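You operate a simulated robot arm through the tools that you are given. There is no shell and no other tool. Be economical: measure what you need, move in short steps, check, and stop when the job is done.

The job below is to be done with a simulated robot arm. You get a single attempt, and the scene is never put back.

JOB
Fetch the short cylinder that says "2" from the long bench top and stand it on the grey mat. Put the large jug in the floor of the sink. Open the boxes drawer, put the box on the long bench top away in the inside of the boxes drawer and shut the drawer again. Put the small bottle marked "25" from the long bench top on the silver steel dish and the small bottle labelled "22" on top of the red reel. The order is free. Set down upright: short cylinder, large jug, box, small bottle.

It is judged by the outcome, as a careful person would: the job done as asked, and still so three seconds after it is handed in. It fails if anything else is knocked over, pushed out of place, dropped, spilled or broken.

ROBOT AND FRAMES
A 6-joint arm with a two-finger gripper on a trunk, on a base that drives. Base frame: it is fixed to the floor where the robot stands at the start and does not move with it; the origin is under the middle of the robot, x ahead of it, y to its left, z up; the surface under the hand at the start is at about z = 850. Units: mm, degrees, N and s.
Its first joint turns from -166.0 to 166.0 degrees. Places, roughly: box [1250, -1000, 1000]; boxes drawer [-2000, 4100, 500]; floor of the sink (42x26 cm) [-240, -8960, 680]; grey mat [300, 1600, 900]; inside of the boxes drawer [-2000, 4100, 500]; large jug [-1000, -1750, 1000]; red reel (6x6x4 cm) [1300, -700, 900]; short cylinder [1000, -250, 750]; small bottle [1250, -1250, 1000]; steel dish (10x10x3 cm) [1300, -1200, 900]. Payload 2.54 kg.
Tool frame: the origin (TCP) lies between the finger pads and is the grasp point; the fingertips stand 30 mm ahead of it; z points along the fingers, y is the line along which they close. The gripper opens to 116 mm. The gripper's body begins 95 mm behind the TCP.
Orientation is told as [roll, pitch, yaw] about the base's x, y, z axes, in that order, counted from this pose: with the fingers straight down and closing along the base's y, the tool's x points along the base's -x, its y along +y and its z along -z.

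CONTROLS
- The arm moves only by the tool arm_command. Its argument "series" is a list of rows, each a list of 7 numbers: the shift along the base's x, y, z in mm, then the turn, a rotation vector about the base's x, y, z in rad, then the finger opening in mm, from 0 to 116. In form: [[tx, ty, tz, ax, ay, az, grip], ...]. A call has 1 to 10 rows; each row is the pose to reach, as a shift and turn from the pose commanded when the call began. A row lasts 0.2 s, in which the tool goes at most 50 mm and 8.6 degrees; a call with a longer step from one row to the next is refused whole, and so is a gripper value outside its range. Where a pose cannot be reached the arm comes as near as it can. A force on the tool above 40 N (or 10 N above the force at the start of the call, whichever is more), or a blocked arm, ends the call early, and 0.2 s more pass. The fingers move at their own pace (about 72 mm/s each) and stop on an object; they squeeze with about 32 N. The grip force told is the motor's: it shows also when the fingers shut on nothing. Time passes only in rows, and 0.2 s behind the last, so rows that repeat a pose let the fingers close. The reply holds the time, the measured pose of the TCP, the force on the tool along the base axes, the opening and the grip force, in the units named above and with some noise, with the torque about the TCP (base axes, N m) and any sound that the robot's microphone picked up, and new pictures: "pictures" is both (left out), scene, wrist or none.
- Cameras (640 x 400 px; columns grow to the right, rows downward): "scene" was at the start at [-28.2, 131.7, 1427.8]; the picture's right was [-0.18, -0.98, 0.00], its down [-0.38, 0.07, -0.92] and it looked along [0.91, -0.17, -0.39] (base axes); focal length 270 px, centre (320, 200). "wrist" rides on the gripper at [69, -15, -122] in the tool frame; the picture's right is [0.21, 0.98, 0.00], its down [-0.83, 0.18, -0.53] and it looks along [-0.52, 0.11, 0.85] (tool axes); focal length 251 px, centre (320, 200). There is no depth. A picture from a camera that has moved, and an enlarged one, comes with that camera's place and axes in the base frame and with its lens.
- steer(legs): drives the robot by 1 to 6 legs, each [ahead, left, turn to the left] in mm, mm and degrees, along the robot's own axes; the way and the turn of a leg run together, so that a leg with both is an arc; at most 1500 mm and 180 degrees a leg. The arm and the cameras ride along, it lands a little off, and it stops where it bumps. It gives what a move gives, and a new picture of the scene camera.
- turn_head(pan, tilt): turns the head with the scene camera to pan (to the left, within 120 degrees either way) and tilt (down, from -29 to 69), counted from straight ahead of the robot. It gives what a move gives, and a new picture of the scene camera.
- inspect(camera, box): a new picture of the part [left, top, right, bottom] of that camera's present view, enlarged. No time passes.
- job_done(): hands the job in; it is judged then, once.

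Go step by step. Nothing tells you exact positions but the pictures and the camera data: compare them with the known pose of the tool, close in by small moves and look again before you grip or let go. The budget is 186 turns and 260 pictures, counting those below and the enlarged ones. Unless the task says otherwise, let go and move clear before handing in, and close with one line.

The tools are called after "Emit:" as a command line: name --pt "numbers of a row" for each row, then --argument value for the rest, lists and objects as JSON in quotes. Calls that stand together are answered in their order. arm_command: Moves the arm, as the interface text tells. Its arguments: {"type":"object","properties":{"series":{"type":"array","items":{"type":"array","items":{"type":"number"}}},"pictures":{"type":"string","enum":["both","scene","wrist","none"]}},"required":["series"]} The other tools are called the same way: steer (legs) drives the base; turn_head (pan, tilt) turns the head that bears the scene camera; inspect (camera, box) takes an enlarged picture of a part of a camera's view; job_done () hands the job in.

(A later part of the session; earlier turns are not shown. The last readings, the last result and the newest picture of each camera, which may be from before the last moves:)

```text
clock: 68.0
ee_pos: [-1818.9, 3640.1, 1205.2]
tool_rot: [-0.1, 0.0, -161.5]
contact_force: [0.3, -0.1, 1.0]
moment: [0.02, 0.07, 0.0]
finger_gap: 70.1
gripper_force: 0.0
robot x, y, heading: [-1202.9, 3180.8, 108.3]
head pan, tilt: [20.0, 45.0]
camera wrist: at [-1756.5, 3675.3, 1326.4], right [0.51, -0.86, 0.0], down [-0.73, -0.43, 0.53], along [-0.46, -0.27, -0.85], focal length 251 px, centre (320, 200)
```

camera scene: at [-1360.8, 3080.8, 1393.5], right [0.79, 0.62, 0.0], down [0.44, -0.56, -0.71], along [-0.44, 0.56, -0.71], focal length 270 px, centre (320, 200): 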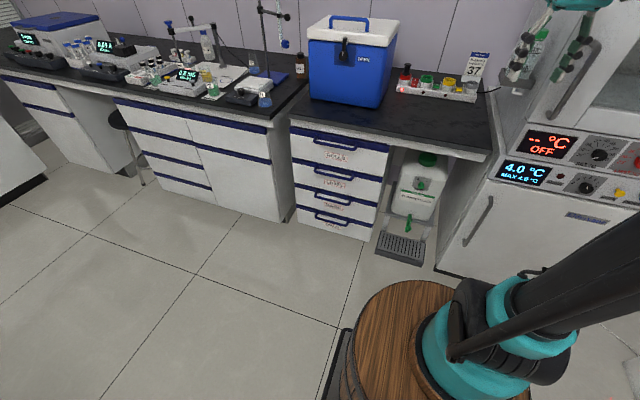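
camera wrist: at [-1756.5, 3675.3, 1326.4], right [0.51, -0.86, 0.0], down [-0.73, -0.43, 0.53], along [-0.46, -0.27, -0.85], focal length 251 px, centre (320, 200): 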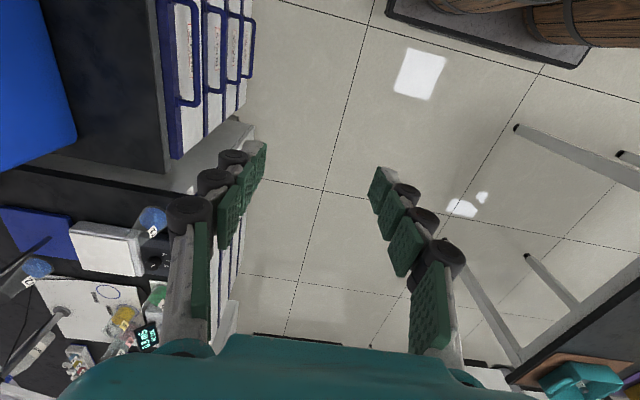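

This gives a nice top view of the handles; I zoom in to locate them.

Emit:
inspect --camera "wrist" --box '[140, 0, 300, 120]'

```text
3.33 times, centred on (220, 60) of wrist
camera zoom: at [-1756.5, 3675.3, 1326.4], right [0.51, -0.86, 0.0], down [-0.73, -0.43, 0.53], along [-0.46, -0.27, -0.85], focal length 838 px, centre (653, 667)
```

zoom: 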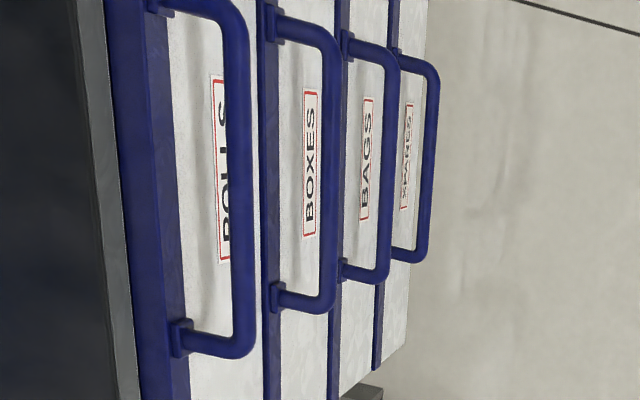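

BOXES bar located at about (-1902, 3870, 600). I now tip the tool forward to horizontal while lowering, staying 240 mm clear of the handle.

Emit:
arm_command --pt "0 0 -45 0.133 0.044 0 70" --pt "0 0 -90 0.265 0.089 0 70" --pt "0 0 -135 0.398 0.133 0 70" --pt "0 0 -180 0.531 0.178 0 70" --pt "0 0 -225 0.664 0.222 0 70" --pt "0 0 -270 0.796 0.266 0 70" --pt "0 0 -315 0.929 0.311 0 70" --pt "0 0 -360 1.062 0.355 0 70" --pt "0 0 -405 1.194 0.4 0 70" --pt "0 0 -450 1.327 0.444 0 70" --pictures "both"

```text
clock: 70.2
ee_pos: [-1854.2, 3641.6, 782.7]
tool_rot: [-80.2, -0.1, -161.6]
contact_force: [0.8, 0.3, 0.1]
moment: [-0.03, 0.0, 0.02]
finger_gap: 69.9
gripper_force: 0.0
out of reach, approached as far as the arm can: row 10
robot x, y, heading: [-1205.0, 3180.7, 107.9]
head pan, tilt: [20.0, 45.0]
camera scene: at [-1360.7, 3080.7, 1393.5], right [0.79, 0.62, 0.0], down [0.44, -0.56, -0.71], along [-0.44, 0.56, -0.71], focal length 270 px, centre (320, 200)
camera wrist: at [-1750.3, 3551.2, 818.5], right [0.26, -0.09, -0.96], down [-0.61, -0.79, -0.09], along [-0.75, 0.61, -0.26], focal length 251 px, centre (320, 200)
```

scene: 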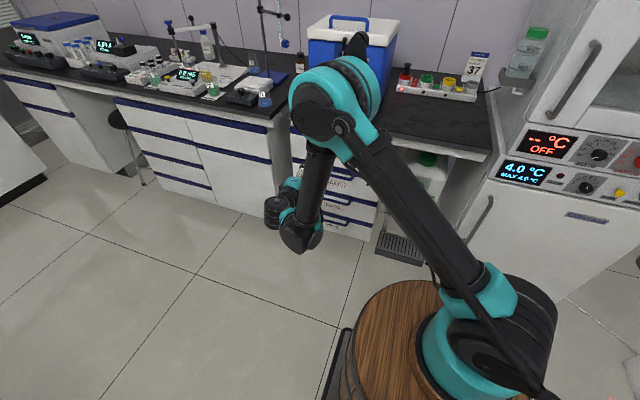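
wrist: 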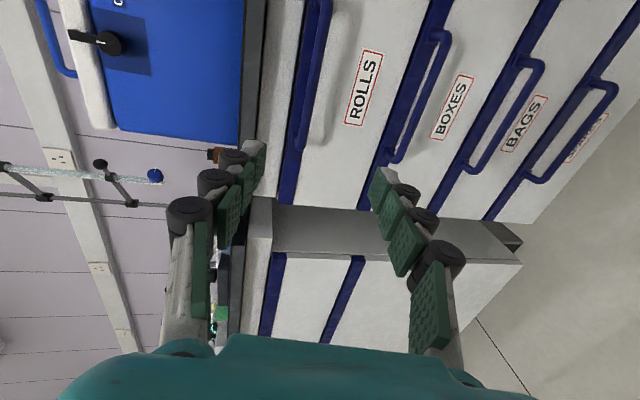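

Nearly horizontal, though it hit some reach limit. I try to continue down and see.

Emit:
arm_command --pt "5 0 -40 0 0 0 70" --pt "15 5 -80 0 0 0 70" --pt "27 9 -120 0 0 0 70" --pictures "wrist"

```text
clock: 71.0
ee_pos: [-1904.0, 3653.0, 699.5]
tool_rot: [-80.1, 0.0, -161.6]
contact_force: [-0.4, -0.3, 1.1]
moment: [-0.01, 0.04, 0.0]
finger_gap: 69.8
gripper_force: 0.1
out of reach, approached as far as the arm can: row 1, 2, 3
robot x, y, heading: [-1204.3, 3172.6, 108.0]
head pan, tilt: [20.0, 45.0]
camera wrist: at [-1800.2, 3563.7, 735.8], right [0.26, -0.09, -0.96], down [-0.61, -0.79, -0.09], along [-0.75, 0.61, -0.26], focal length 251 px, centre (320, 200)
```

wrist: 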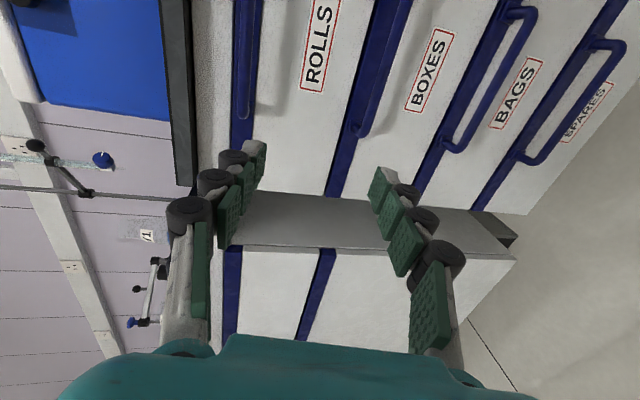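

The wrist is too close to the arm's axis for this pose, so I'll back the base 180 mm and later pull the drawer with the base itself.

Emit:
steer --legs '[[-180, 0, 0]]'

Emit:
arm_command --pt "-5 40 -20 0 0 0 70" --pt "-13 80 -40 0 0 0 70" --pt "-20 120 -60 0 0 0 70" --pt "-25 150 -80 0 0 0 70" --pt "-25 165 -98 0 0 0 70" --pictures "both"

```text
clock: 72.5
ee_pos: [-1847.6, 3481.0, 699.2]
tool_rot: [-80.1, 0.0, -161.6]
contact_force: [-0.2, -0.4, -0.8]
moment: [0.01, -0.03, -0.02]
finger_gap: 70.3
gripper_force: 0.0
robot x, y, heading: [-1151.3, 3005.7, 108.1]
head pan, tilt: [20.0, 45.0]
camera scene: at [-1304.2, 2908.5, 1393.4], right [0.79, 0.62, 0.0], down [0.44, -0.56, -0.71], along [-0.44, 0.56, -0.71], focal length 270 px, centre (320, 200)
```

scene: 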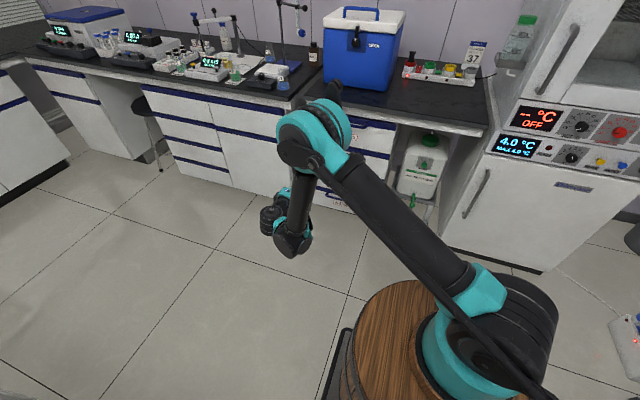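

```text
clock: 73.7
ee_pos: [-1872.0, 3646.1, 601.7]
tool_rot: [-80.1, 0.1, -161.6]
contact_force: [0.0, -0.7, -0.6]
moment: [0.04, -0.01, -0.02]
finger_gap: 69.9
gripper_force: 0.1
robot x, y, heading: [-1153.5, 3008.6, 108.3]
head pan, tilt: [20.0, 45.0]
camera scene: at [-1304.1, 2908.4, 1393.4], right [0.79, 0.62, 0.0], down [0.44, -0.56, -0.71], along [-0.44, 0.56, -0.71], focal length 270 px, centre (320, 200)
camera wrist: at [-1768.4, 3556.7, 637.5], right [0.26, -0.09, -0.96], down [-0.61, -0.79, -0.09], along [-0.75, 0.61, -0.26], focal length 251 px, centre (320, 200)
```

scene: 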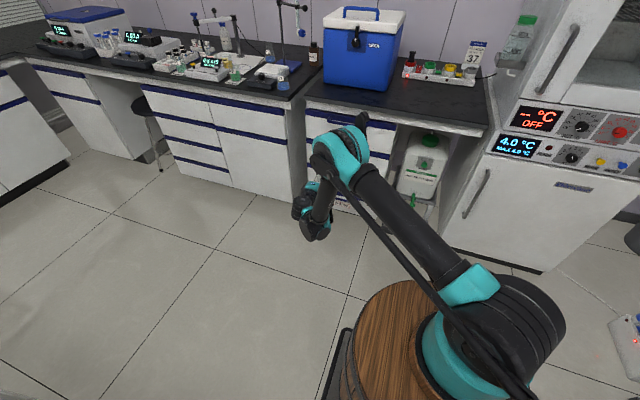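
wrist: 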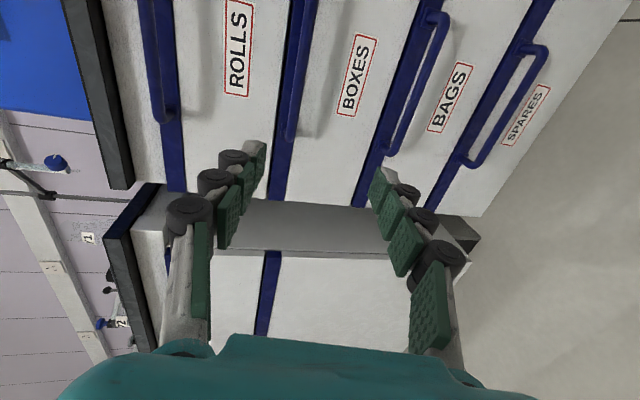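

BOXES handle estimated at z≈595. I level the tool, centre it on the handle and advance to just short of the bar.

Emit:
arm_command --pt "20 7 -3 0.08 0.027 0 60" --pt "41 14 -5 0.165 0.055 0 60" --pt "28 54 -5 0.165 0.055 0 60" --pt "14 95 -5 0.165 0.055 0 60" --pt "-3 147 -5 0.165 0.055 0 60" --pictures "wrist"

```text
refused: row 5 steps farther than a row can; nothing moved
```

Emit:
arm_command --pt "20 7 -3 0.08 0.027 0 60" --pt "41 14 -5 0.165 0.055 0 60" --pt "29 50 -5 0.165 0.055 0 60" --pt "17 86 -5 0.165 0.055 0 60" --pt "7 116 -5 0.165 0.055 0 60" --pt "-3 147 -5 0.165 0.055 0 60" --pictures "both"

```text
clock: 75.1
ee_pos: [-1863.8, 3789.1, 624.7]
tool_rot: [-89.9, 0.0, -161.4]
contact_force: [-1.2, -0.4, 0.6]
moment: [-0.01, 0.0, -0.01]
finger_gap: 59.9
gripper_force: 0.1
out of reach, approached as far as the arm can: row 2, 3, 4, 5, 6
robot x, y, heading: [-1153.1, 3006.8, 108.1]
head pan, tilt: [20.0, 45.0]
camera scene: at [-1304.1, 2908.4, 1393.4], right [0.79, 0.62, 0.0], down [0.44, -0.56, -0.71], along [-0.44, 0.56, -0.71], focal length 270 px, centre (320, 200)
camera wrist: at [-1759.1, 3693.8, 640.1], right [0.2, 0.07, -0.98], down [-0.61, -0.77, -0.18], along [-0.76, 0.64, -0.12], focal length 251 px, centre (320, 200)
```

scene: 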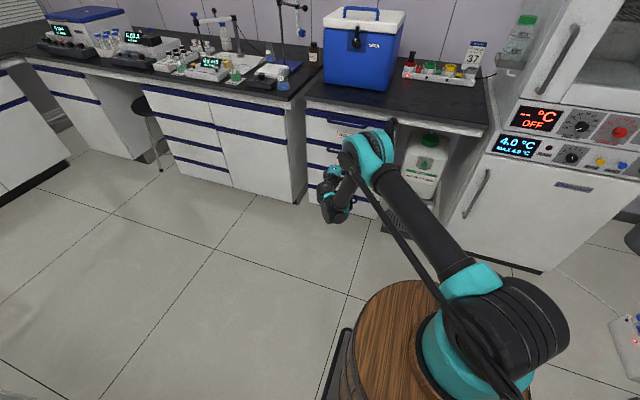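
wrist: 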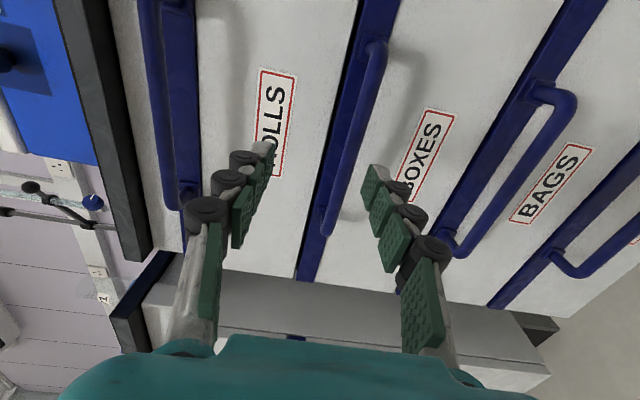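

It can't go level this low, but tilted 15° down it should. I tilt and approach along the tool axis.

Emit:
arm_command --pt "0 0 -2 -0.124 -0.042 0 60" --pt "0 0 -5 -0.247 -0.083 0 60" --pt "-6 19 -10 -0.247 -0.083 0 60" --pictures "wrist"

```text
clock: 75.9
ee_pos: [-1871.2, 3804.5, 614.2]
tool_rot: [-75.1, 0.0, -161.6]
contact_force: [-0.4, 1.4, 0.3]
moment: [-0.02, 0.01, 0.0]
finger_gap: 60.3
gripper_force: 0.0
robot x, y, heading: [-1147.6, 3005.4, 108.1]
head pan, tilt: [20.0, 45.0]
camera wrist: at [-1768.0, 3719.6, 660.3], right [0.28, -0.17, -0.94], down [-0.61, -0.79, -0.04], along [-0.74, 0.58, -0.33], focal length 251 px, centre (320, 200)
```

wrist: 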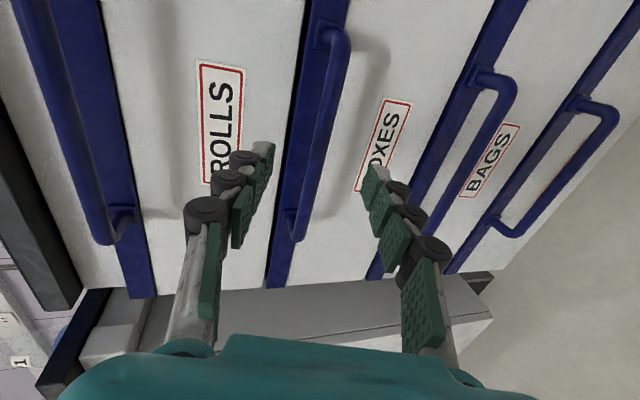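

The bar lies centred between the fingers at z≈594. I advance 62 mm along the tool axis.

Emit:
arm_command --pt "-7 20 -6 0 0 0 60" --pt "-14 40 -12 0 0 0 60" --pt "-20 59 -17 0 0 0 60" --pictures "wrist"

```text
clock: 76.7
ee_pos: [-1891.1, 3865.4, 599.5]
tool_rot: [-75.1, 0.0, -161.5]
contact_force: [-0.4, -0.7, 0.1]
moment: [0.0, -0.02, 0.03]
finger_gap: 60.0
gripper_force: 0.0
robot x, y, heading: [-1144.9, 3003.3, 108.3]
head pan, tilt: [20.0, 45.0]
camera wrist: at [-1787.5, 3778.4, 645.5], right [0.28, -0.17, -0.94], down [-0.61, -0.79, -0.04], along [-0.74, 0.58, -0.33], focal length 251 px, centre (320, 200)
```

wrist: 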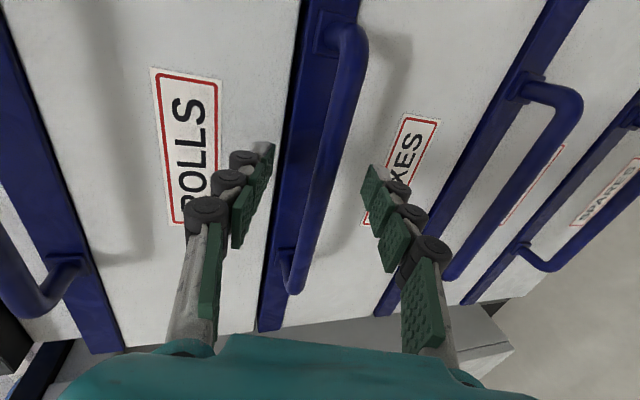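

The bar is between the pads. I close on it.

Emit:
arm_command --pt "0 0 0 0 0 0 0" --pt "0 0 0 0 0 0 0" --pt "0 0 0 0 0 0 0" --pictures "wrist"

```text
clock: 77.5
ee_pos: [-1889.5, 3865.7, 596.4]
tool_rot: [-75.0, -0.1, -161.5]
contact_force: [3.1, -3.5, -18.9]
moment: [-0.26, -0.04, 0.16]
finger_gap: 12.6
gripper_force: 39.1
robot x, y, heading: [-1150.1, 3009.1, 108.2]
head pan, tilt: [20.0, 45.0]
camera wrist: at [-1787.1, 3778.5, 644.0], right [0.28, -0.17, -0.94], down [-0.61, -0.79, -0.04], along [-0.74, 0.58, -0.33], focal length 251 px, centre (320, 200)
```

wrist: 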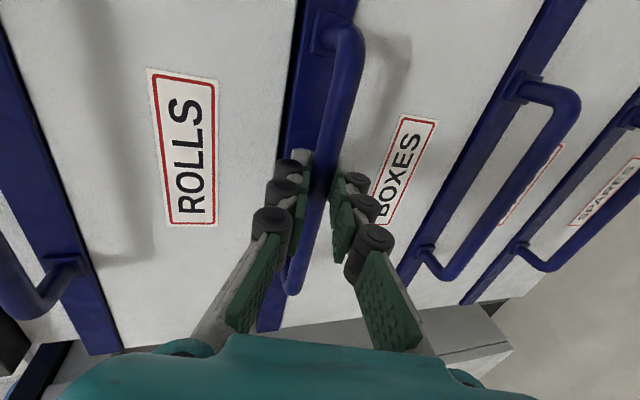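

Gripped. I relax the vertical offset and pull gently with the arm to test.

Emit:
arm_command --pt "0 0 -3 0 0 0 0" --pt "5 -14 -3 0 0 0 0" --pt "10 -28 -3 0 0 0 0" --pt "16 -47 -3 0 0 0 0" --pictures "wrist"

```text
clock: 78.6
ee_pos: [-1875.0, 3818.8, 598.1]
tool_rot: [-75.3, 0.2, -161.6]
contact_force: [1.2, 1.7, 19.0]
moment: [0.23, 0.2, -0.02]
finger_gap: 12.8
gripper_force: 39.3
out of reach, approached as far as the arm can: row 1
robot x, y, heading: [-1146.9, 3007.1, 108.1]
head pan, tilt: [20.0, 45.0]
stopped in row 4: the force on the tool passed its limit at 42 N (the readings are from after the stop); the commanded pose is now the measured one
camera wrist: at [-1772.2, 3732.5, 643.3], right [0.29, -0.17, -0.94], down [-0.61, -0.79, -0.04], along [-0.74, 0.58, -0.33], focal length 251 px, centre (320, 200)
```

wrist: 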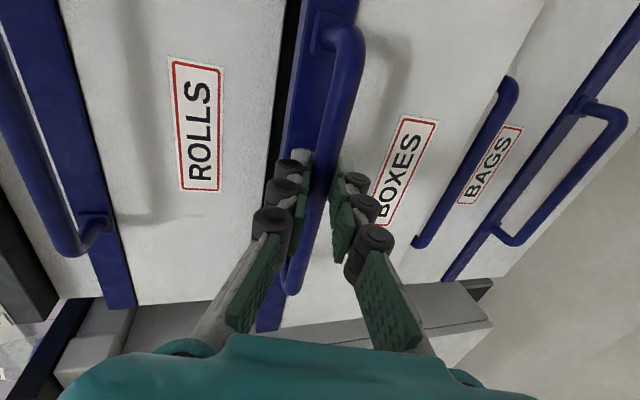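

The drawer moved about 48 mm. Now I pull by driving the base straight back.

Emit:
steer --legs '[[-150, 0, 0]]'

```text
clock: 80.0
ee_pos: [-1828.6, 3675.5, 597.0]
tool_rot: [-75.4, 0.1, -161.5]
contact_force: [-4.9, -1.0, 34.0]
moment: [0.34, 0.34, 0.27]
finger_gap: 12.8
gripper_force: 39.0
robot x, y, heading: [-1101.0, 2864.2, 108.1]
head pan, tilt: [20.0, 45.0]
camera scene: at [-1256.1, 2764.5, 1393.5], right [0.79, 0.62, 0.0], down [0.44, -0.55, -0.71], along [-0.44, 0.56, -0.71], focal length 270 px, centre (320, 200)
```

scene: 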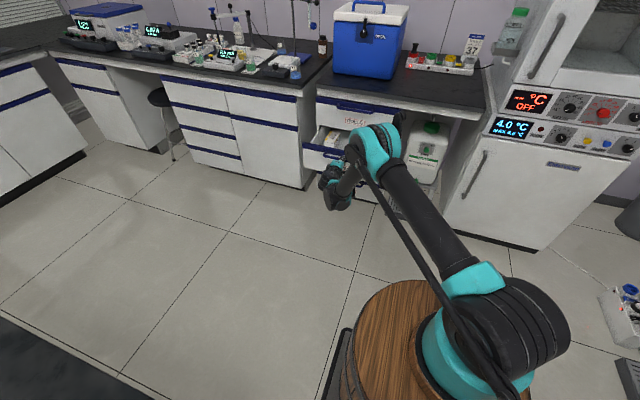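

The drawer is about 200 mm open. I pull another 110 mm.

Emit:
steer --legs '[[-110, 0, 0]]'

```text
clock: 81.2
ee_pos: [-1793.5, 3570.3, 598.1]
tool_rot: [-75.3, 0.1, -161.5]
contact_force: [-0.7, 0.4, 25.0]
moment: [0.23, 0.29, 0.16]
finger_gap: 12.8
gripper_force: 39.7
robot x, y, heading: [-1066.9, 2761.5, 108.2]
head pan, tilt: [20.0, 45.0]
camera scene: at [-1222.0, 2660.9, 1393.5], right [0.79, 0.62, 0.0], down [0.44, -0.55, -0.71], along [-0.44, 0.56, -0.71], focal length 270 px, centre (320, 200)
```

scene: 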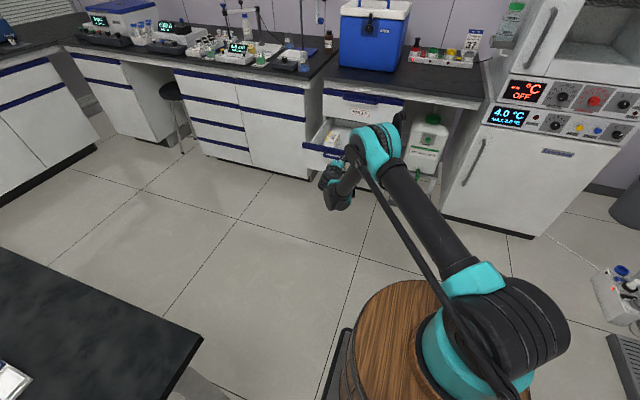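

Drawer open about 310 mm. I release the handle and back off.

Emit:
arm_command --pt "0 0 0 0 0 0 60" --pt "0 0 0 0 0 0 60" --pt "0 0 1 0 0 0 60" --pt "6 -18 6 0 0 0 60" --pt "18 -55 16 0 0 0 60" --pt "30 -92 28 0 0 0 60" --pt "42 -129 50 0 0 0 60" --pictures "wrist"

```text
clock: 82.8
ee_pos: [-1751.9, 3443.7, 646.8]
tool_rot: [-75.3, 0.2, -161.6]
contact_force: [0.4, -0.7, 0.5]
moment: [-0.02, 0.01, 0.0]
finger_gap: 60.0
gripper_force: 0.0
robot x, y, heading: [-1069.1, 2756.7, 108.1]
head pan, tilt: [20.0, 45.0]
camera wrist: at [-1649.0, 3357.3, 692.4], right [0.28, -0.17, -0.94], down [-0.6, -0.8, -0.04], along [-0.74, 0.58, -0.33], focal length 251 px, centre (320, 200)
```

wrist: 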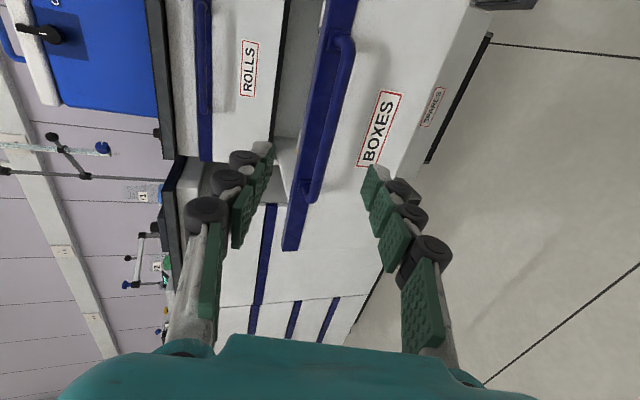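

Released. I raise and tip the tool back down, which also gives a view into the drawer.

Emit:
arm_command --pt "0 0 45 -0.124 -0.0415 0 60" --pt "0 0 90 -0.248 -0.083 0 60" --pt "0 0 135 -0.372 -0.1245 0 60" --pt "0 0 180 -0.496 -0.166 0 60" --pt "0 0 225 -0.62 -0.2075 0 60" --pt "0 0 270 -0.744 -0.249 0 60" --pt "0 0 315 -0.868 -0.29 0 60" --pt "0 0 360 -0.992 -0.332 0 60" --pt "0 0 405 -1.116 -0.3735 0 60" --pt "0 0 450 -1.245 -0.416 0 60" --pictures "both"

```text
clock: 85.0
ee_pos: [-1753.1, 3441.4, 1097.3]
tool_rot: [0.0, 0.1, -161.3]
contact_force: [-0.7, -0.6, 0.5]
moment: [0.06, 0.01, 0.01]
finger_gap: 60.6
gripper_force: 0.0
robot x, y, heading: [-1067.4, 2759.9, 108.5]
head pan, tilt: [20.0, 45.0]
camera scene: at [-1222.7, 2661.5, 1393.4], right [0.79, 0.62, 0.0], down [0.44, -0.56, -0.71], along [-0.44, 0.56, -0.71], focal length 270 px, centre (320, 200)
camera wrist: at [-1690.2, 3478.1, 1218.9], right [0.52, -0.86, 0.0], down [-0.72, -0.44, 0.53], along [-0.46, -0.28, -0.85], focal length 251 px, centre (320, 200)
```

scene: 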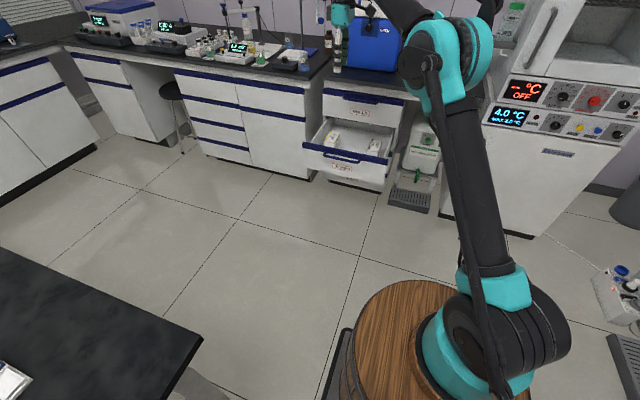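
wrist: 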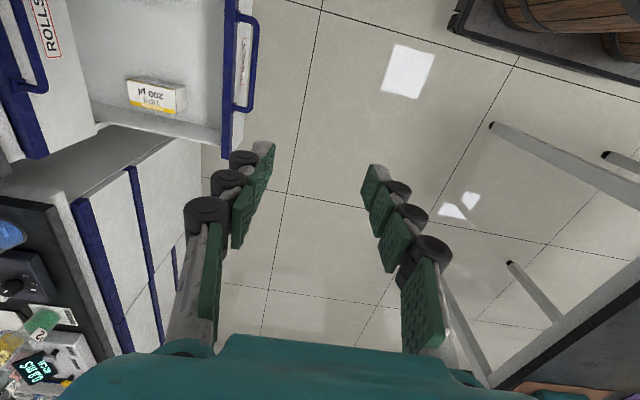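

The drawer already holds some boxes; I zoom in on its contents.

Emit:
inspect --camera "scene" --box '[290, 80, 420, 200]'

```text
3.33 times, centred on (355, 140) of scene
camera zoom: at [-1222.7, 2661.5, 1393.4], right [0.79, 0.62, 0.0], down [0.44, -0.56, -0.71], along [-0.44, 0.56, -0.71], focal length 901 px, centre (203, 400)
```

zoom: 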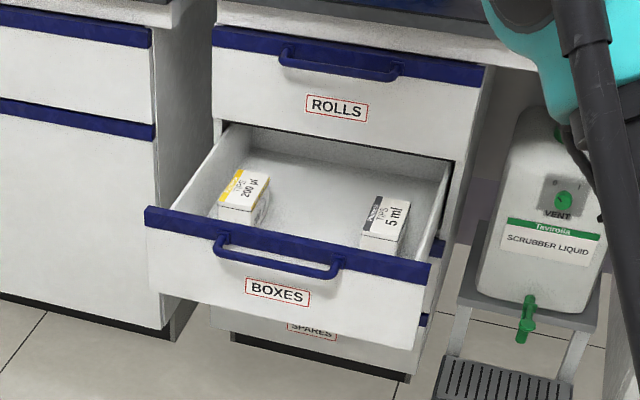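

Free space is in the middle, between the two boxes. Now I fold the arm ahead of the robot for travelling to the right-hand part of the bench.

Emit:
arm_command --pt "45.2 -6.1 9 0 0 -0.111 80" --pt "90.4 -12.2 18 0 0 -0.222 80" --pt "135.6 -18.3 27 0 0 -0.333 80" --pt "180.8 -24.4 36 0 0 -0.444 80" --pt "226 -30.5 45 0 0 -0.555 80" --pt "271 -36.6 54 0 0 -0.666 80" --pt "316 -42.7 63 0 0 -0.777 80" --pt "361.6 -48.8 72 0 0 -0.888 80" --pt "406.8 -54.9 81 0 0 -1.0 80" --pt "452 -61 90 0 0 -1.11 80" --pictures "none"

Emit:
arm_command --pt "45 -6 10 0 0 -0.111 80" --pt "90 -12 20 0 0 -0.222 80" --pictures "none"

Emit:
turn_head --pan -120 --tilt 25

```text
clock: 87.2
ee_pos: [-1301.1, 3379.8, 1186.4]
tool_rot: [-0.1, 0.0, 135.0]
contact_force: [-0.2, 0.4, -0.2]
moment: [0.0, -0.06, 0.02]
finger_gap: 80.1
gripper_force: 0.2
robot x, y, heading: [-1066.7, 2757.4, 108.5]
head pan, tilt: [20.0, 45.0]
```

```text
clock: 87.8
ee_pos: [-1211.8, 3370.2, 1206.4]
tool_rot: [-0.1, -0.1, 122.3]
contact_force: [-0.5, 0.9, 0.1]
moment: [0.0, -0.01, 0.01]
finger_gap: 80.1
gripper_force: 0.2
robot x, y, heading: [-1068.5, 2760.9, 108.5]
head pan, tilt: [20.0, 45.0]
```

```text
clock: 90.0
ee_pos: [-1212.3, 3370.7, 1205.3]
tool_rot: [-0.1, 0.1, 122.3]
contact_force: [0.2, 0.6, 0.3]
moment: [0.0, -0.01, 0.01]
finger_gap: 80.3
gripper_force: 0.1
robot x, y, heading: [-1069.6, 2761.0, 108.2]
head pan, tilt: [-120.0, 25.0]
camera scene: at [-1082.2, 2579.3, 1424.0], right [-0.2, -0.98, 0.0], down [-0.41, 0.09, -0.91], along [0.89, -0.18, -0.42], focal length 270 px, centre (320, 200)
```

scene: 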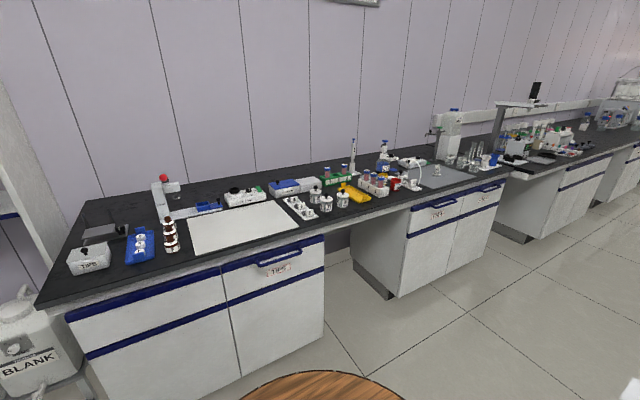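

I'll drive backwards along the aisle to the right-hand bench section.

Emit:
steer --legs '[[-1500, -70, 0], [-1500, -60, 0], [-1300, 0, 0]]'

```text
refused: leg 1 is longer than a leg can be; nothing moved
```

Emit:
steer --legs '[[-1450, -60, 0], [-1450, -50, 0], [-1450, 0, 0]]'

```text
clock: 110.8
ee_pos: [221.5, -733.5, 1205.7]
tool_rot: [-0.1, 0.0, 121.1]
contact_force: [0.0, 0.6, -0.4]
moment: [-0.01, 0.0, 0.01]
finger_gap: 79.9
gripper_force: 0.1
robot x, y, heading: [352.3, -1347.6, 106.8]
head pan, tilt: [-120.0, 25.0]
camera scene: at [332.9, -1527.5, 1424.0], right [-0.23, -0.97, 0.0], down [-0.41, 0.1, -0.91], along [0.88, -0.2, -0.42], focal length 270 px, centre (320, 200)
```

scene: 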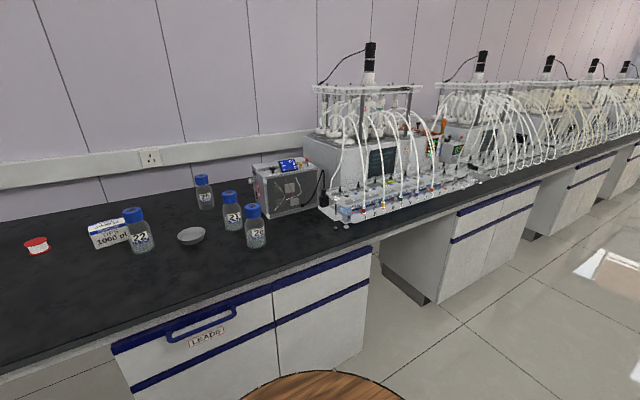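

I'm now alongside the bottles: "22" by the box, others near the dish. I turn right to face the bench and look.

Emit:
steer --legs '[[0, 0, -88.3]]'

Emit:
turn_head --pan 20 --tilt 35

```text
clock: 114.9
ee_pos: [959.1, -1198.5, 1206.3]
tool_rot: [-0.1, 0.1, 32.8]
contact_force: [0.4, -0.5, 0.1]
moment: [0.03, 0.0, -0.02]
finger_gap: 80.0
gripper_force: 0.0
robot x, y, heading: [350.8, -1345.5, 18.8]
head pan, tilt: [-120.0, 25.0]
camera scene: at [171.7, -1335.0, 1424.0], right [-0.98, 0.2, 0.0], down [0.08, 0.41, -0.91], along [-0.18, -0.89, -0.42], focal length 270 px, centre (320, 200)
```

scene: 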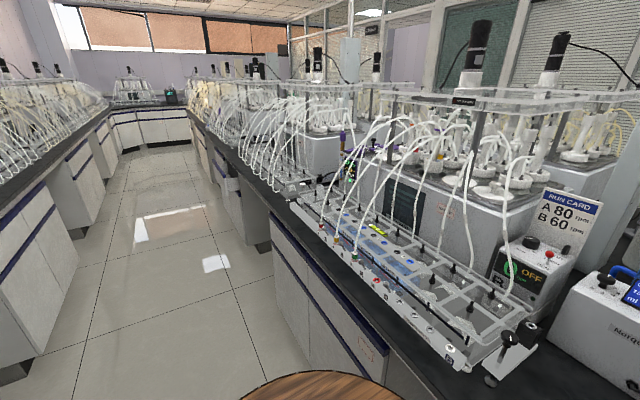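

```text
clock: 117.2
ee_pos: [960.4, -1198.9, 1207.1]
tool_rot: [-0.1, 0.0, 32.8]
contact_force: [0.3, 0.0, -0.3]
moment: [-0.03, -0.01, 0.0]
finger_gap: 79.9
gripper_force: 0.0
robot x, y, heading: [350.6, -1349.9, 18.6]
head pan, tilt: [20.0, 35.0]
camera scene: at [258.6, -1189.6, 1408.3], right [0.62, -0.78, 0.0], down [-0.45, -0.36, -0.82], along [0.64, 0.51, -0.57], focal length 270 px, centre (320, 200)
```

scene: 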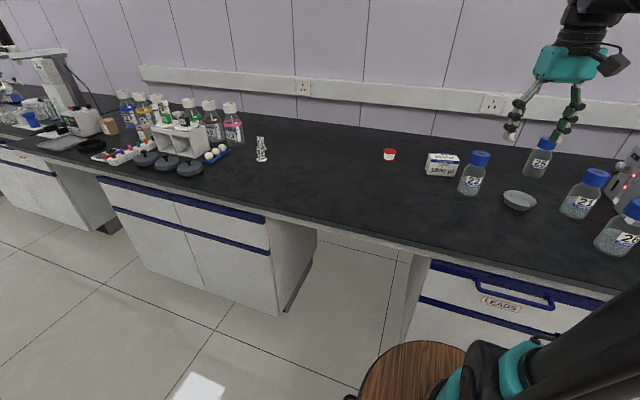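

Emit:
inspect --camera "scene" --box '[370, 120, 640, 270]'

Emit:
inspect --camera "wrist" --box '[0, 0, 640, 400]'

```text
2.37 times, centred on (505, 195) of scene
camera zoom: at [258.6, -1189.6, 1408.3], right [0.62, -0.78, 0.0], down [-0.45, -0.36, -0.82], along [0.64, 0.51, -0.57], focal length 641 px, centre (-118, 212)
```

zoom: 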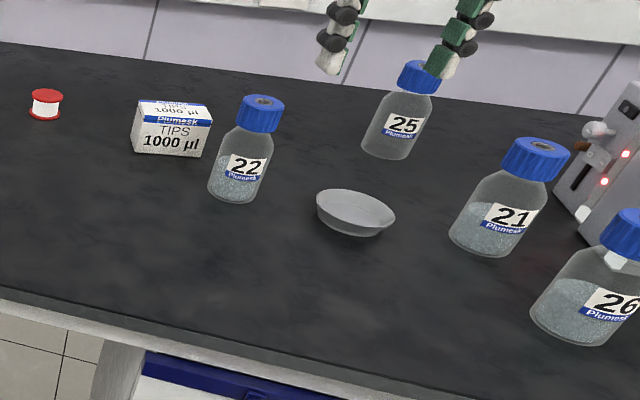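

```text
1.00 times, centred on (320, 200) of wrist (not enlarged: the box is as wide or as high as the picture)
camera zoom: at [911.0, -1249.3, 1327.9], right [-0.71, 0.7, 0.0], down [0.6, 0.6, 0.53], along [0.38, 0.38, -0.85], focal length 251 px, centre (320, 200)
```

zoom: 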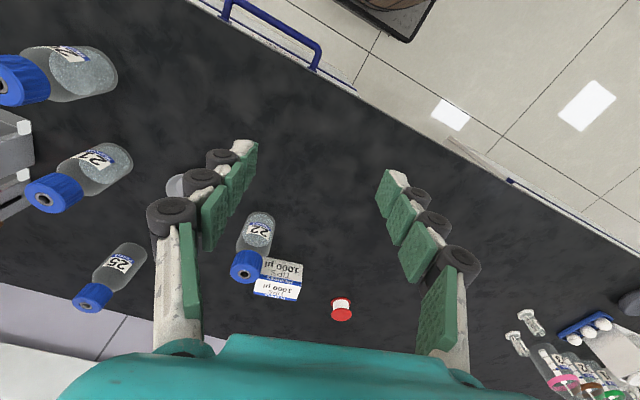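

I can read all labels: 25 (back) and 22 (next to the TIPS box), dish between, reel to the left. Bottle 25 is far, so I drive 150 mm closer.

Emit:
steer --legs '[[150, 0, 0]]'

```text
clock: 118.5
ee_pos: [1101.7, -1151.1, 1206.9]
tool_rot: [0.0, 0.0, 32.9]
contact_force: [0.3, -0.2, -0.4]
moment: [-0.04, 0.04, -0.01]
finger_gap: 79.9
gripper_force: 0.1
robot x, y, heading: [494.0, -1300.8, 18.9]
head pan, tilt: [20.0, 35.0]
camera scene: at [400.5, -1141.6, 1408.3], right [0.62, -0.78, 0.0], down [-0.45, -0.36, -0.82], along [0.64, 0.51, -0.57], focal length 270 px, centre (320, 200)
```

scene: 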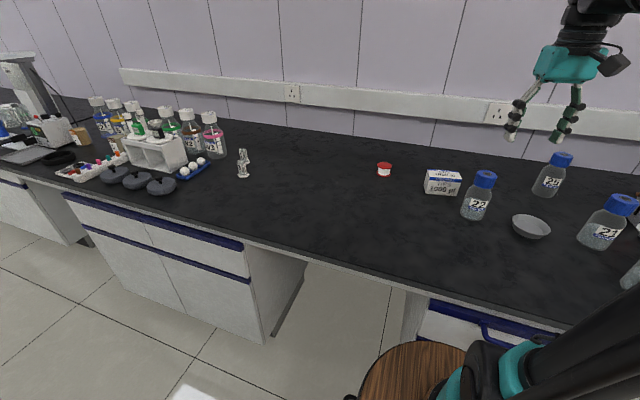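

I move over toward bottle 25 at height.

Emit:
arm_command --pt "40 -22 0 0 0 -0.07 100" --pt "80 -44 0 0 0 -0.14 100" --pt "120 -67 0 0 0 -0.21 100" --pt "160 -89 0 0 0 -0.27 100" --pt "198 -111 0 0 0 -0.3 100" --pt "245 -111 0 0 0 -0.3 100" --pt "290 -111 -10 0 0 -0.3 100" --pt "330 -111 -20 0 0 -0.3 100" --pictures "wrist"

```text
clock: 120.3
ee_pos: [1431.5, -1262.5, 1187.1]
tool_rot: [-0.1, -0.1, 15.6]
contact_force: [-1.2, 0.3, 0.0]
moment: [-0.02, -0.11, 0.02]
finger_gap: 99.8
gripper_force: 0.2
robot x, y, heading: [493.4, -1298.7, 18.5]
head pan, tilt: [20.0, 35.0]
camera wrist: at [1369.6, -1296.6, 1308.8], right [-0.47, 0.88, 0.0], down [0.75, 0.4, 0.53], along [0.47, 0.25, -0.85], focal length 251 px, centre (320, 200)
```

wrist: 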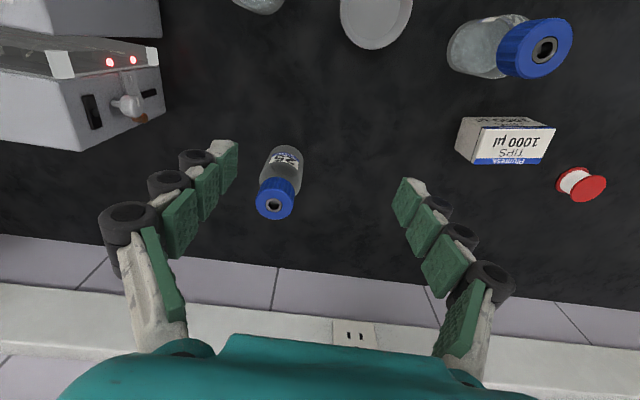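

Bottle 25 stands at (1572, -1263), top at z≈1000. I move above it at z=1060 and check alignment.

Emit:
arm_command --pt "20 0 -40 0 0 0 100" --pt "50 0 -78 0 0 0 100" --pt "85 0 -110 0 0 0 100" --pt "120 0 -127 0 0 0 100" --pt "140 0 -127 0 0 0 100" --pictures "wrist"

```text
clock: 121.5
ee_pos: [1561.5, -1262.7, 1057.3]
tool_rot: [-0.1, 0.1, 15.6]
contact_force: [0.5, 1.0, -0.5]
moment: [0.02, -0.01, -0.01]
finger_gap: 99.8
gripper_force: 0.0
out of reach, approached as far as the arm can: row 5
robot x, y, heading: [493.6, -1300.9, 18.7]
head pan, tilt: [20.0, 35.0]
camera wrist: at [1500.1, -1296.0, 1180.2], right [-0.47, 0.88, 0.0], down [0.75, 0.4, 0.53], along [0.47, 0.25, -0.85], focal length 251 px, centre (320, 200)
```

wrist: 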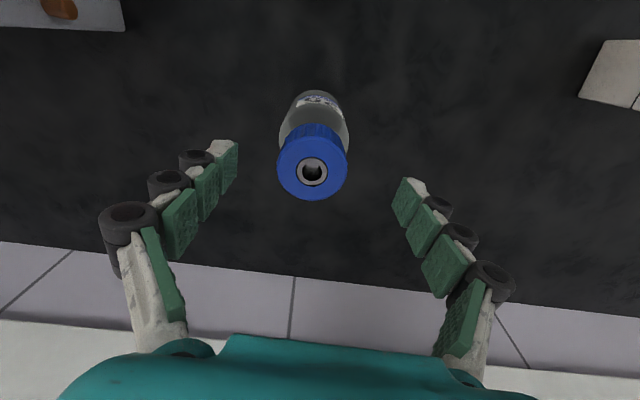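

Nearly aligned; cap centre at (1577, -1262). I descend around the bottle to z=919.

Emit:
arm_command --pt "2 0 -40 0 0 0 100" --pt "10 0 -80 0 0 0 100" --pt "14 0 -115 0 0 0 100" --pt "14 0 -138 0 0 0 100" --pictures "wrist"

```text
clock: 122.5
ee_pos: [1574.6, -1261.3, 921.3]
tool_rot: [-0.1, -0.1, 15.6]
contact_force: [-0.2, 0.4, 1.3]
moment: [-0.03, 0.0, -0.02]
finger_gap: 99.7
gripper_force: 0.0
robot x, y, heading: [490.3, -1297.8, 19.0]
head pan, tilt: [20.0, 35.0]
camera wrist: at [1513.7, -1295.7, 1043.2], right [-0.47, 0.88, 0.0], down [0.75, 0.4, 0.53], along [0.47, 0.25, -0.85], focal length 251 px, centre (320, 200)
```

wrist: 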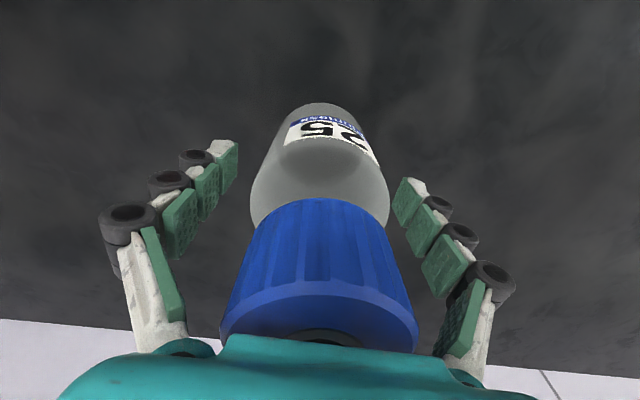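

Aligned. I close on the body and lift.

Emit:
arm_command --pt "0 0 0 0 0 0 40" --pt "0 0 0 0 0 0 40" --pt "0 0 0 0 0 0 40" --pt "0 0 30 0 0 0 40" --pt "0 0 60 0 0 0 40" --pictures "wrist"

```text
clock: 123.7
ee_pos: [1576.8, -1262.1, 980.6]
tool_rot: [-0.1, 0.0, 15.6]
contact_force: [-0.1, -0.1, -2.8]
moment: [0.01, 0.01, 0.02]
finger_gap: 69.0
gripper_force: 31.6
robot x, y, heading: [493.5, -1300.7, 18.8]
head pan, tilt: [20.0, 35.0]
camera wrist: at [1514.5, -1295.3, 1102.5], right [-0.47, 0.88, 0.0], down [0.75, 0.4, 0.53], along [0.47, 0.25, -0.85], focal length 251 px, centre (320, 200)
```

wrist: 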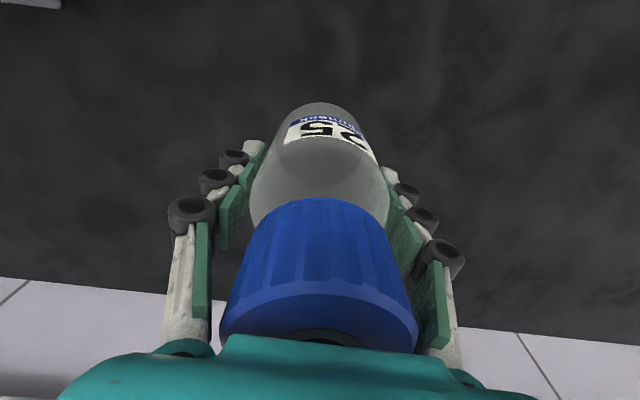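

Bottle 25 is held. I lift it clear and take a precise look at the dish.

Emit:
arm_command --pt "-20 0 40 0 0 0 40" --pt "-60 0 65 0 0 0 40" --pt "-105 0 80 0 0 0 40" --pt "-150 0 90 0 0 0 40" --pt "-190 0 95 0 0 0 40" --pictures "wrist"

Emit:
inspect --camera "scene" --box '[360, 130, 640, 290]'

```text
clock: 124.9
ee_pos: [1385.8, -1263.2, 1075.1]
tool_rot: [-0.1, 0.0, 15.6]
contact_force: [1.9, -0.1, -3.3]
moment: [-0.02, 0.06, 0.02]
finger_gap: 68.7
gripper_force: 32.0
robot x, y, heading: [494.3, -1299.9, 18.8]
head pan, tilt: [20.0, 35.0]
camera wrist: at [1325.1, -1296.5, 1197.1], right [-0.47, 0.88, 0.0], down [0.75, 0.4, 0.53], along [0.47, 0.25, -0.85], focal length 251 px, centre (320, 200)
```

wrist: 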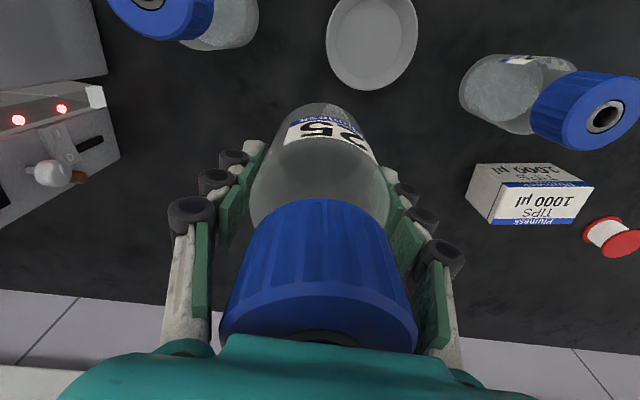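

```text
2.29 times, centred on (500, 210) of scene
camera zoom: at [401.2, -1141.6, 1408.3], right [0.62, -0.78, 0.0], down [-0.45, -0.36, -0.82], along [0.64, 0.51, -0.57], focal length 618 px, centre (-91, 177)
```

zoom: 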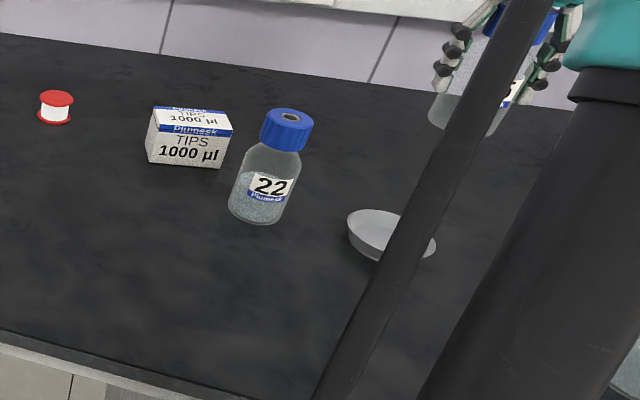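

The dish centre is at about (1296, -1248). I move over it and lower to just above its rim.

Emit:
arm_command --pt "-45 8 0 0 0 0 40" --pt "-90 15 0 0 0 0 40" --pt "-90 15 -45 0 0 0 40" --pt "-90 15 -90 0 0 0 40" --pt "-90 15 -110 0 0 0 40" --pictures "both"

```text
clock: 126.1
ee_pos: [1295.3, -1246.9, 966.4]
tool_rot: [-0.2, -0.1, 15.7]
contact_force: [0.4, -0.7, -2.8]
moment: [0.0, -0.02, 0.0]
finger_gap: 68.9
gripper_force: 31.7
robot x, y, heading: [494.6, -1299.9, 18.6]
head pan, tilt: [20.0, 35.0]
camera scene: at [400.5, -1141.6, 1408.3], right [0.62, -0.78, 0.0], down [-0.45, -0.36, -0.82], along [0.64, 0.51, -0.57], focal length 270 px, centre (320, 200)
camera wrist: at [1233.7, -1280.6, 1087.6], right [-0.47, 0.88, 0.0], down [0.75, 0.4, 0.53], along [0.47, 0.25, -0.85], focal length 251 px, centre (320, 200)
```

scene: 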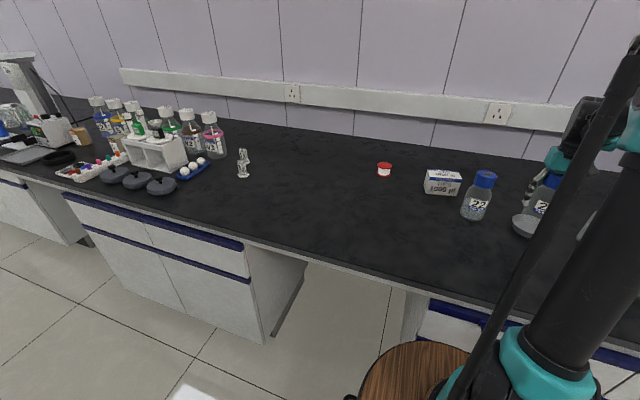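
wrist: 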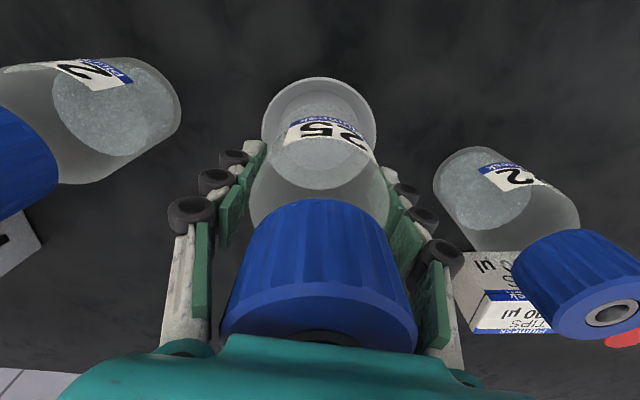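

The bottle is centred over the dish. I lower gently.

Emit:
arm_command --pt "1 0 -15 0 0 0 40" --pt "1 0 -28 0 0 0 40" --pt "1 0 -33 0 0 0 40" --pt "1 0 -37 0 0 0 40" --pt "1 0 -40 0 0 0 40" --pictures "wrist"

```text
clock: 127.3
ee_pos: [1296.3, -1247.3, 925.5]
tool_rot: [-0.1, 0.0, 15.6]
contact_force: [2.3, 0.4, 20.8]
moment: [-0.01, -0.11, 0.01]
finger_gap: 69.4
gripper_force: 32.1
robot x, y, heading: [495.1, -1300.2, 18.5]
head pan, tilt: [20.0, 35.0]
camera wrist: at [1234.7, -1280.3, 1048.3], right [-0.47, 0.88, 0.0], down [0.75, 0.4, 0.53], along [0.47, 0.25, -0.85], focal length 251 px, centre (320, 200)
```

wrist: 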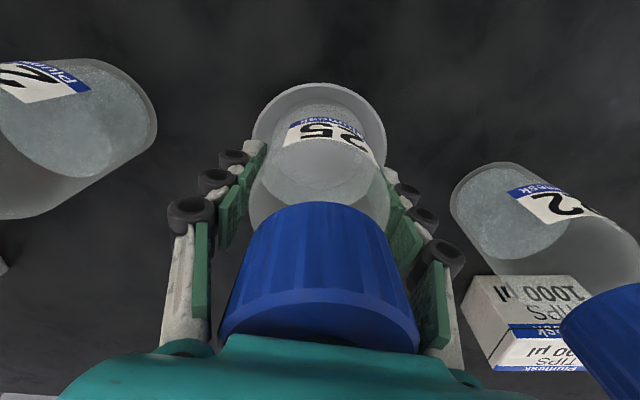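

Contact at the dish floor. I release and rise.

Emit:
arm_command --pt "0 0 0.5 0 0 0 74" --pt "0 0 0.5 0 0 0 84" --pt "0 0 0.5 0 0 0 96" --pt "0 0 0.5 0 0 0 96" --pt "0 0 30 0 0 0 96" --pt "0 0 75 0 0 0 96" --pt "0 0 120 0 0 0 96" --pt "0 0 165 0 0 0 96" --pt "0 0 210 0 0 0 96" --pictures "wrist"

```text
clock: 129.3
ee_pos: [1295.1, -1248.3, 1137.1]
tool_rot: [-0.2, 0.0, 15.5]
contact_force: [-0.1, -0.4, -0.1]
moment: [-0.03, -0.01, 0.01]
finger_gap: 95.9
gripper_force: 0.3
robot x, y, heading: [493.0, -1295.7, 18.7]
head pan, tilt: [20.0, 35.0]
camera wrist: at [1234.6, -1281.3, 1258.0], right [-0.47, 0.88, 0.0], down [0.75, 0.4, 0.53], along [0.47, 0.25, -0.85], focal length 251 px, centre (320, 200)
```

wrist: 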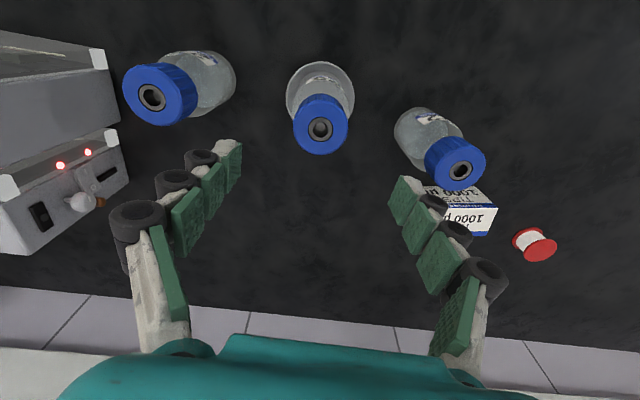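

Bottle 25 stands in the dish. Next I move above bottle 22 at about (1267, -1087).

Emit:
arm_command --pt "-7 40 0 0 0 0 96" --pt "-14 80 0 0 0 0 96" --pt "-21 121 0 0 0 0 96" --pt "-28 161 0 0 0 0 96" --pt "-28 161 -40 0 0 0 96" --pt "-28 161 -72 0 0 0 96" --pictures "wrist"

```text
clock: 130.7
ee_pos: [1267.7, -1085.5, 1063.3]
tool_rot: [-0.1, 0.0, 15.6]
contact_force: [-0.3, -0.1, 0.4]
moment: [-0.03, -0.04, 0.0]
finger_gap: 95.9
gripper_force: 0.1
robot x, y, heading: [488.0, -1298.9, 18.7]
head pan, tilt: [20.0, 35.0]
camera wrist: at [1206.5, -1119.4, 1185.7], right [-0.47, 0.88, 0.0], down [0.75, 0.4, 0.53], along [0.47, 0.25, -0.85], focal length 251 px, centre (320, 200)
```

wrist: 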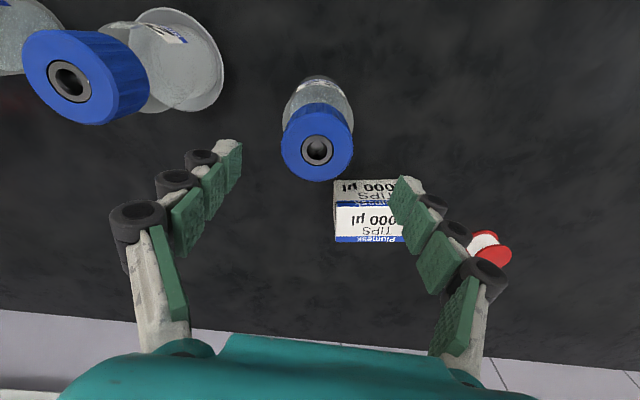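

Aligned with bottle 22, and the box is clear of the fingers. I descend.

Emit:
arm_command --pt "2 -2 -40 0 0 0 96" --pt "2 -2 -80 0 0 0 96" --pt "2 -2 -120 0 0 0 96" --pt "2 -2 -142 0 0 0 96" --pictures "wrist"

```text
clock: 131.7
ee_pos: [1269.6, -1088.2, 921.3]
tool_rot: [-0.1, 0.0, 15.6]
contact_force: [0.1, 0.3, 0.2]
moment: [-0.01, -0.01, 0.01]
finger_gap: 95.7
gripper_force: 0.2
robot x, y, heading: [491.8, -1298.5, 18.7]
head pan, tilt: [20.0, 35.0]
camera wrist: at [1209.2, -1121.3, 1042.5], right [-0.47, 0.88, 0.0], down [0.75, 0.4, 0.53], along [0.47, 0.25, -0.85], focal length 251 px, centre (320, 200)
```

wrist: 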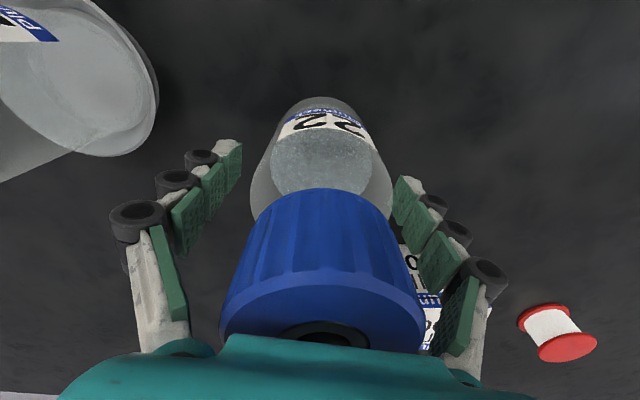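

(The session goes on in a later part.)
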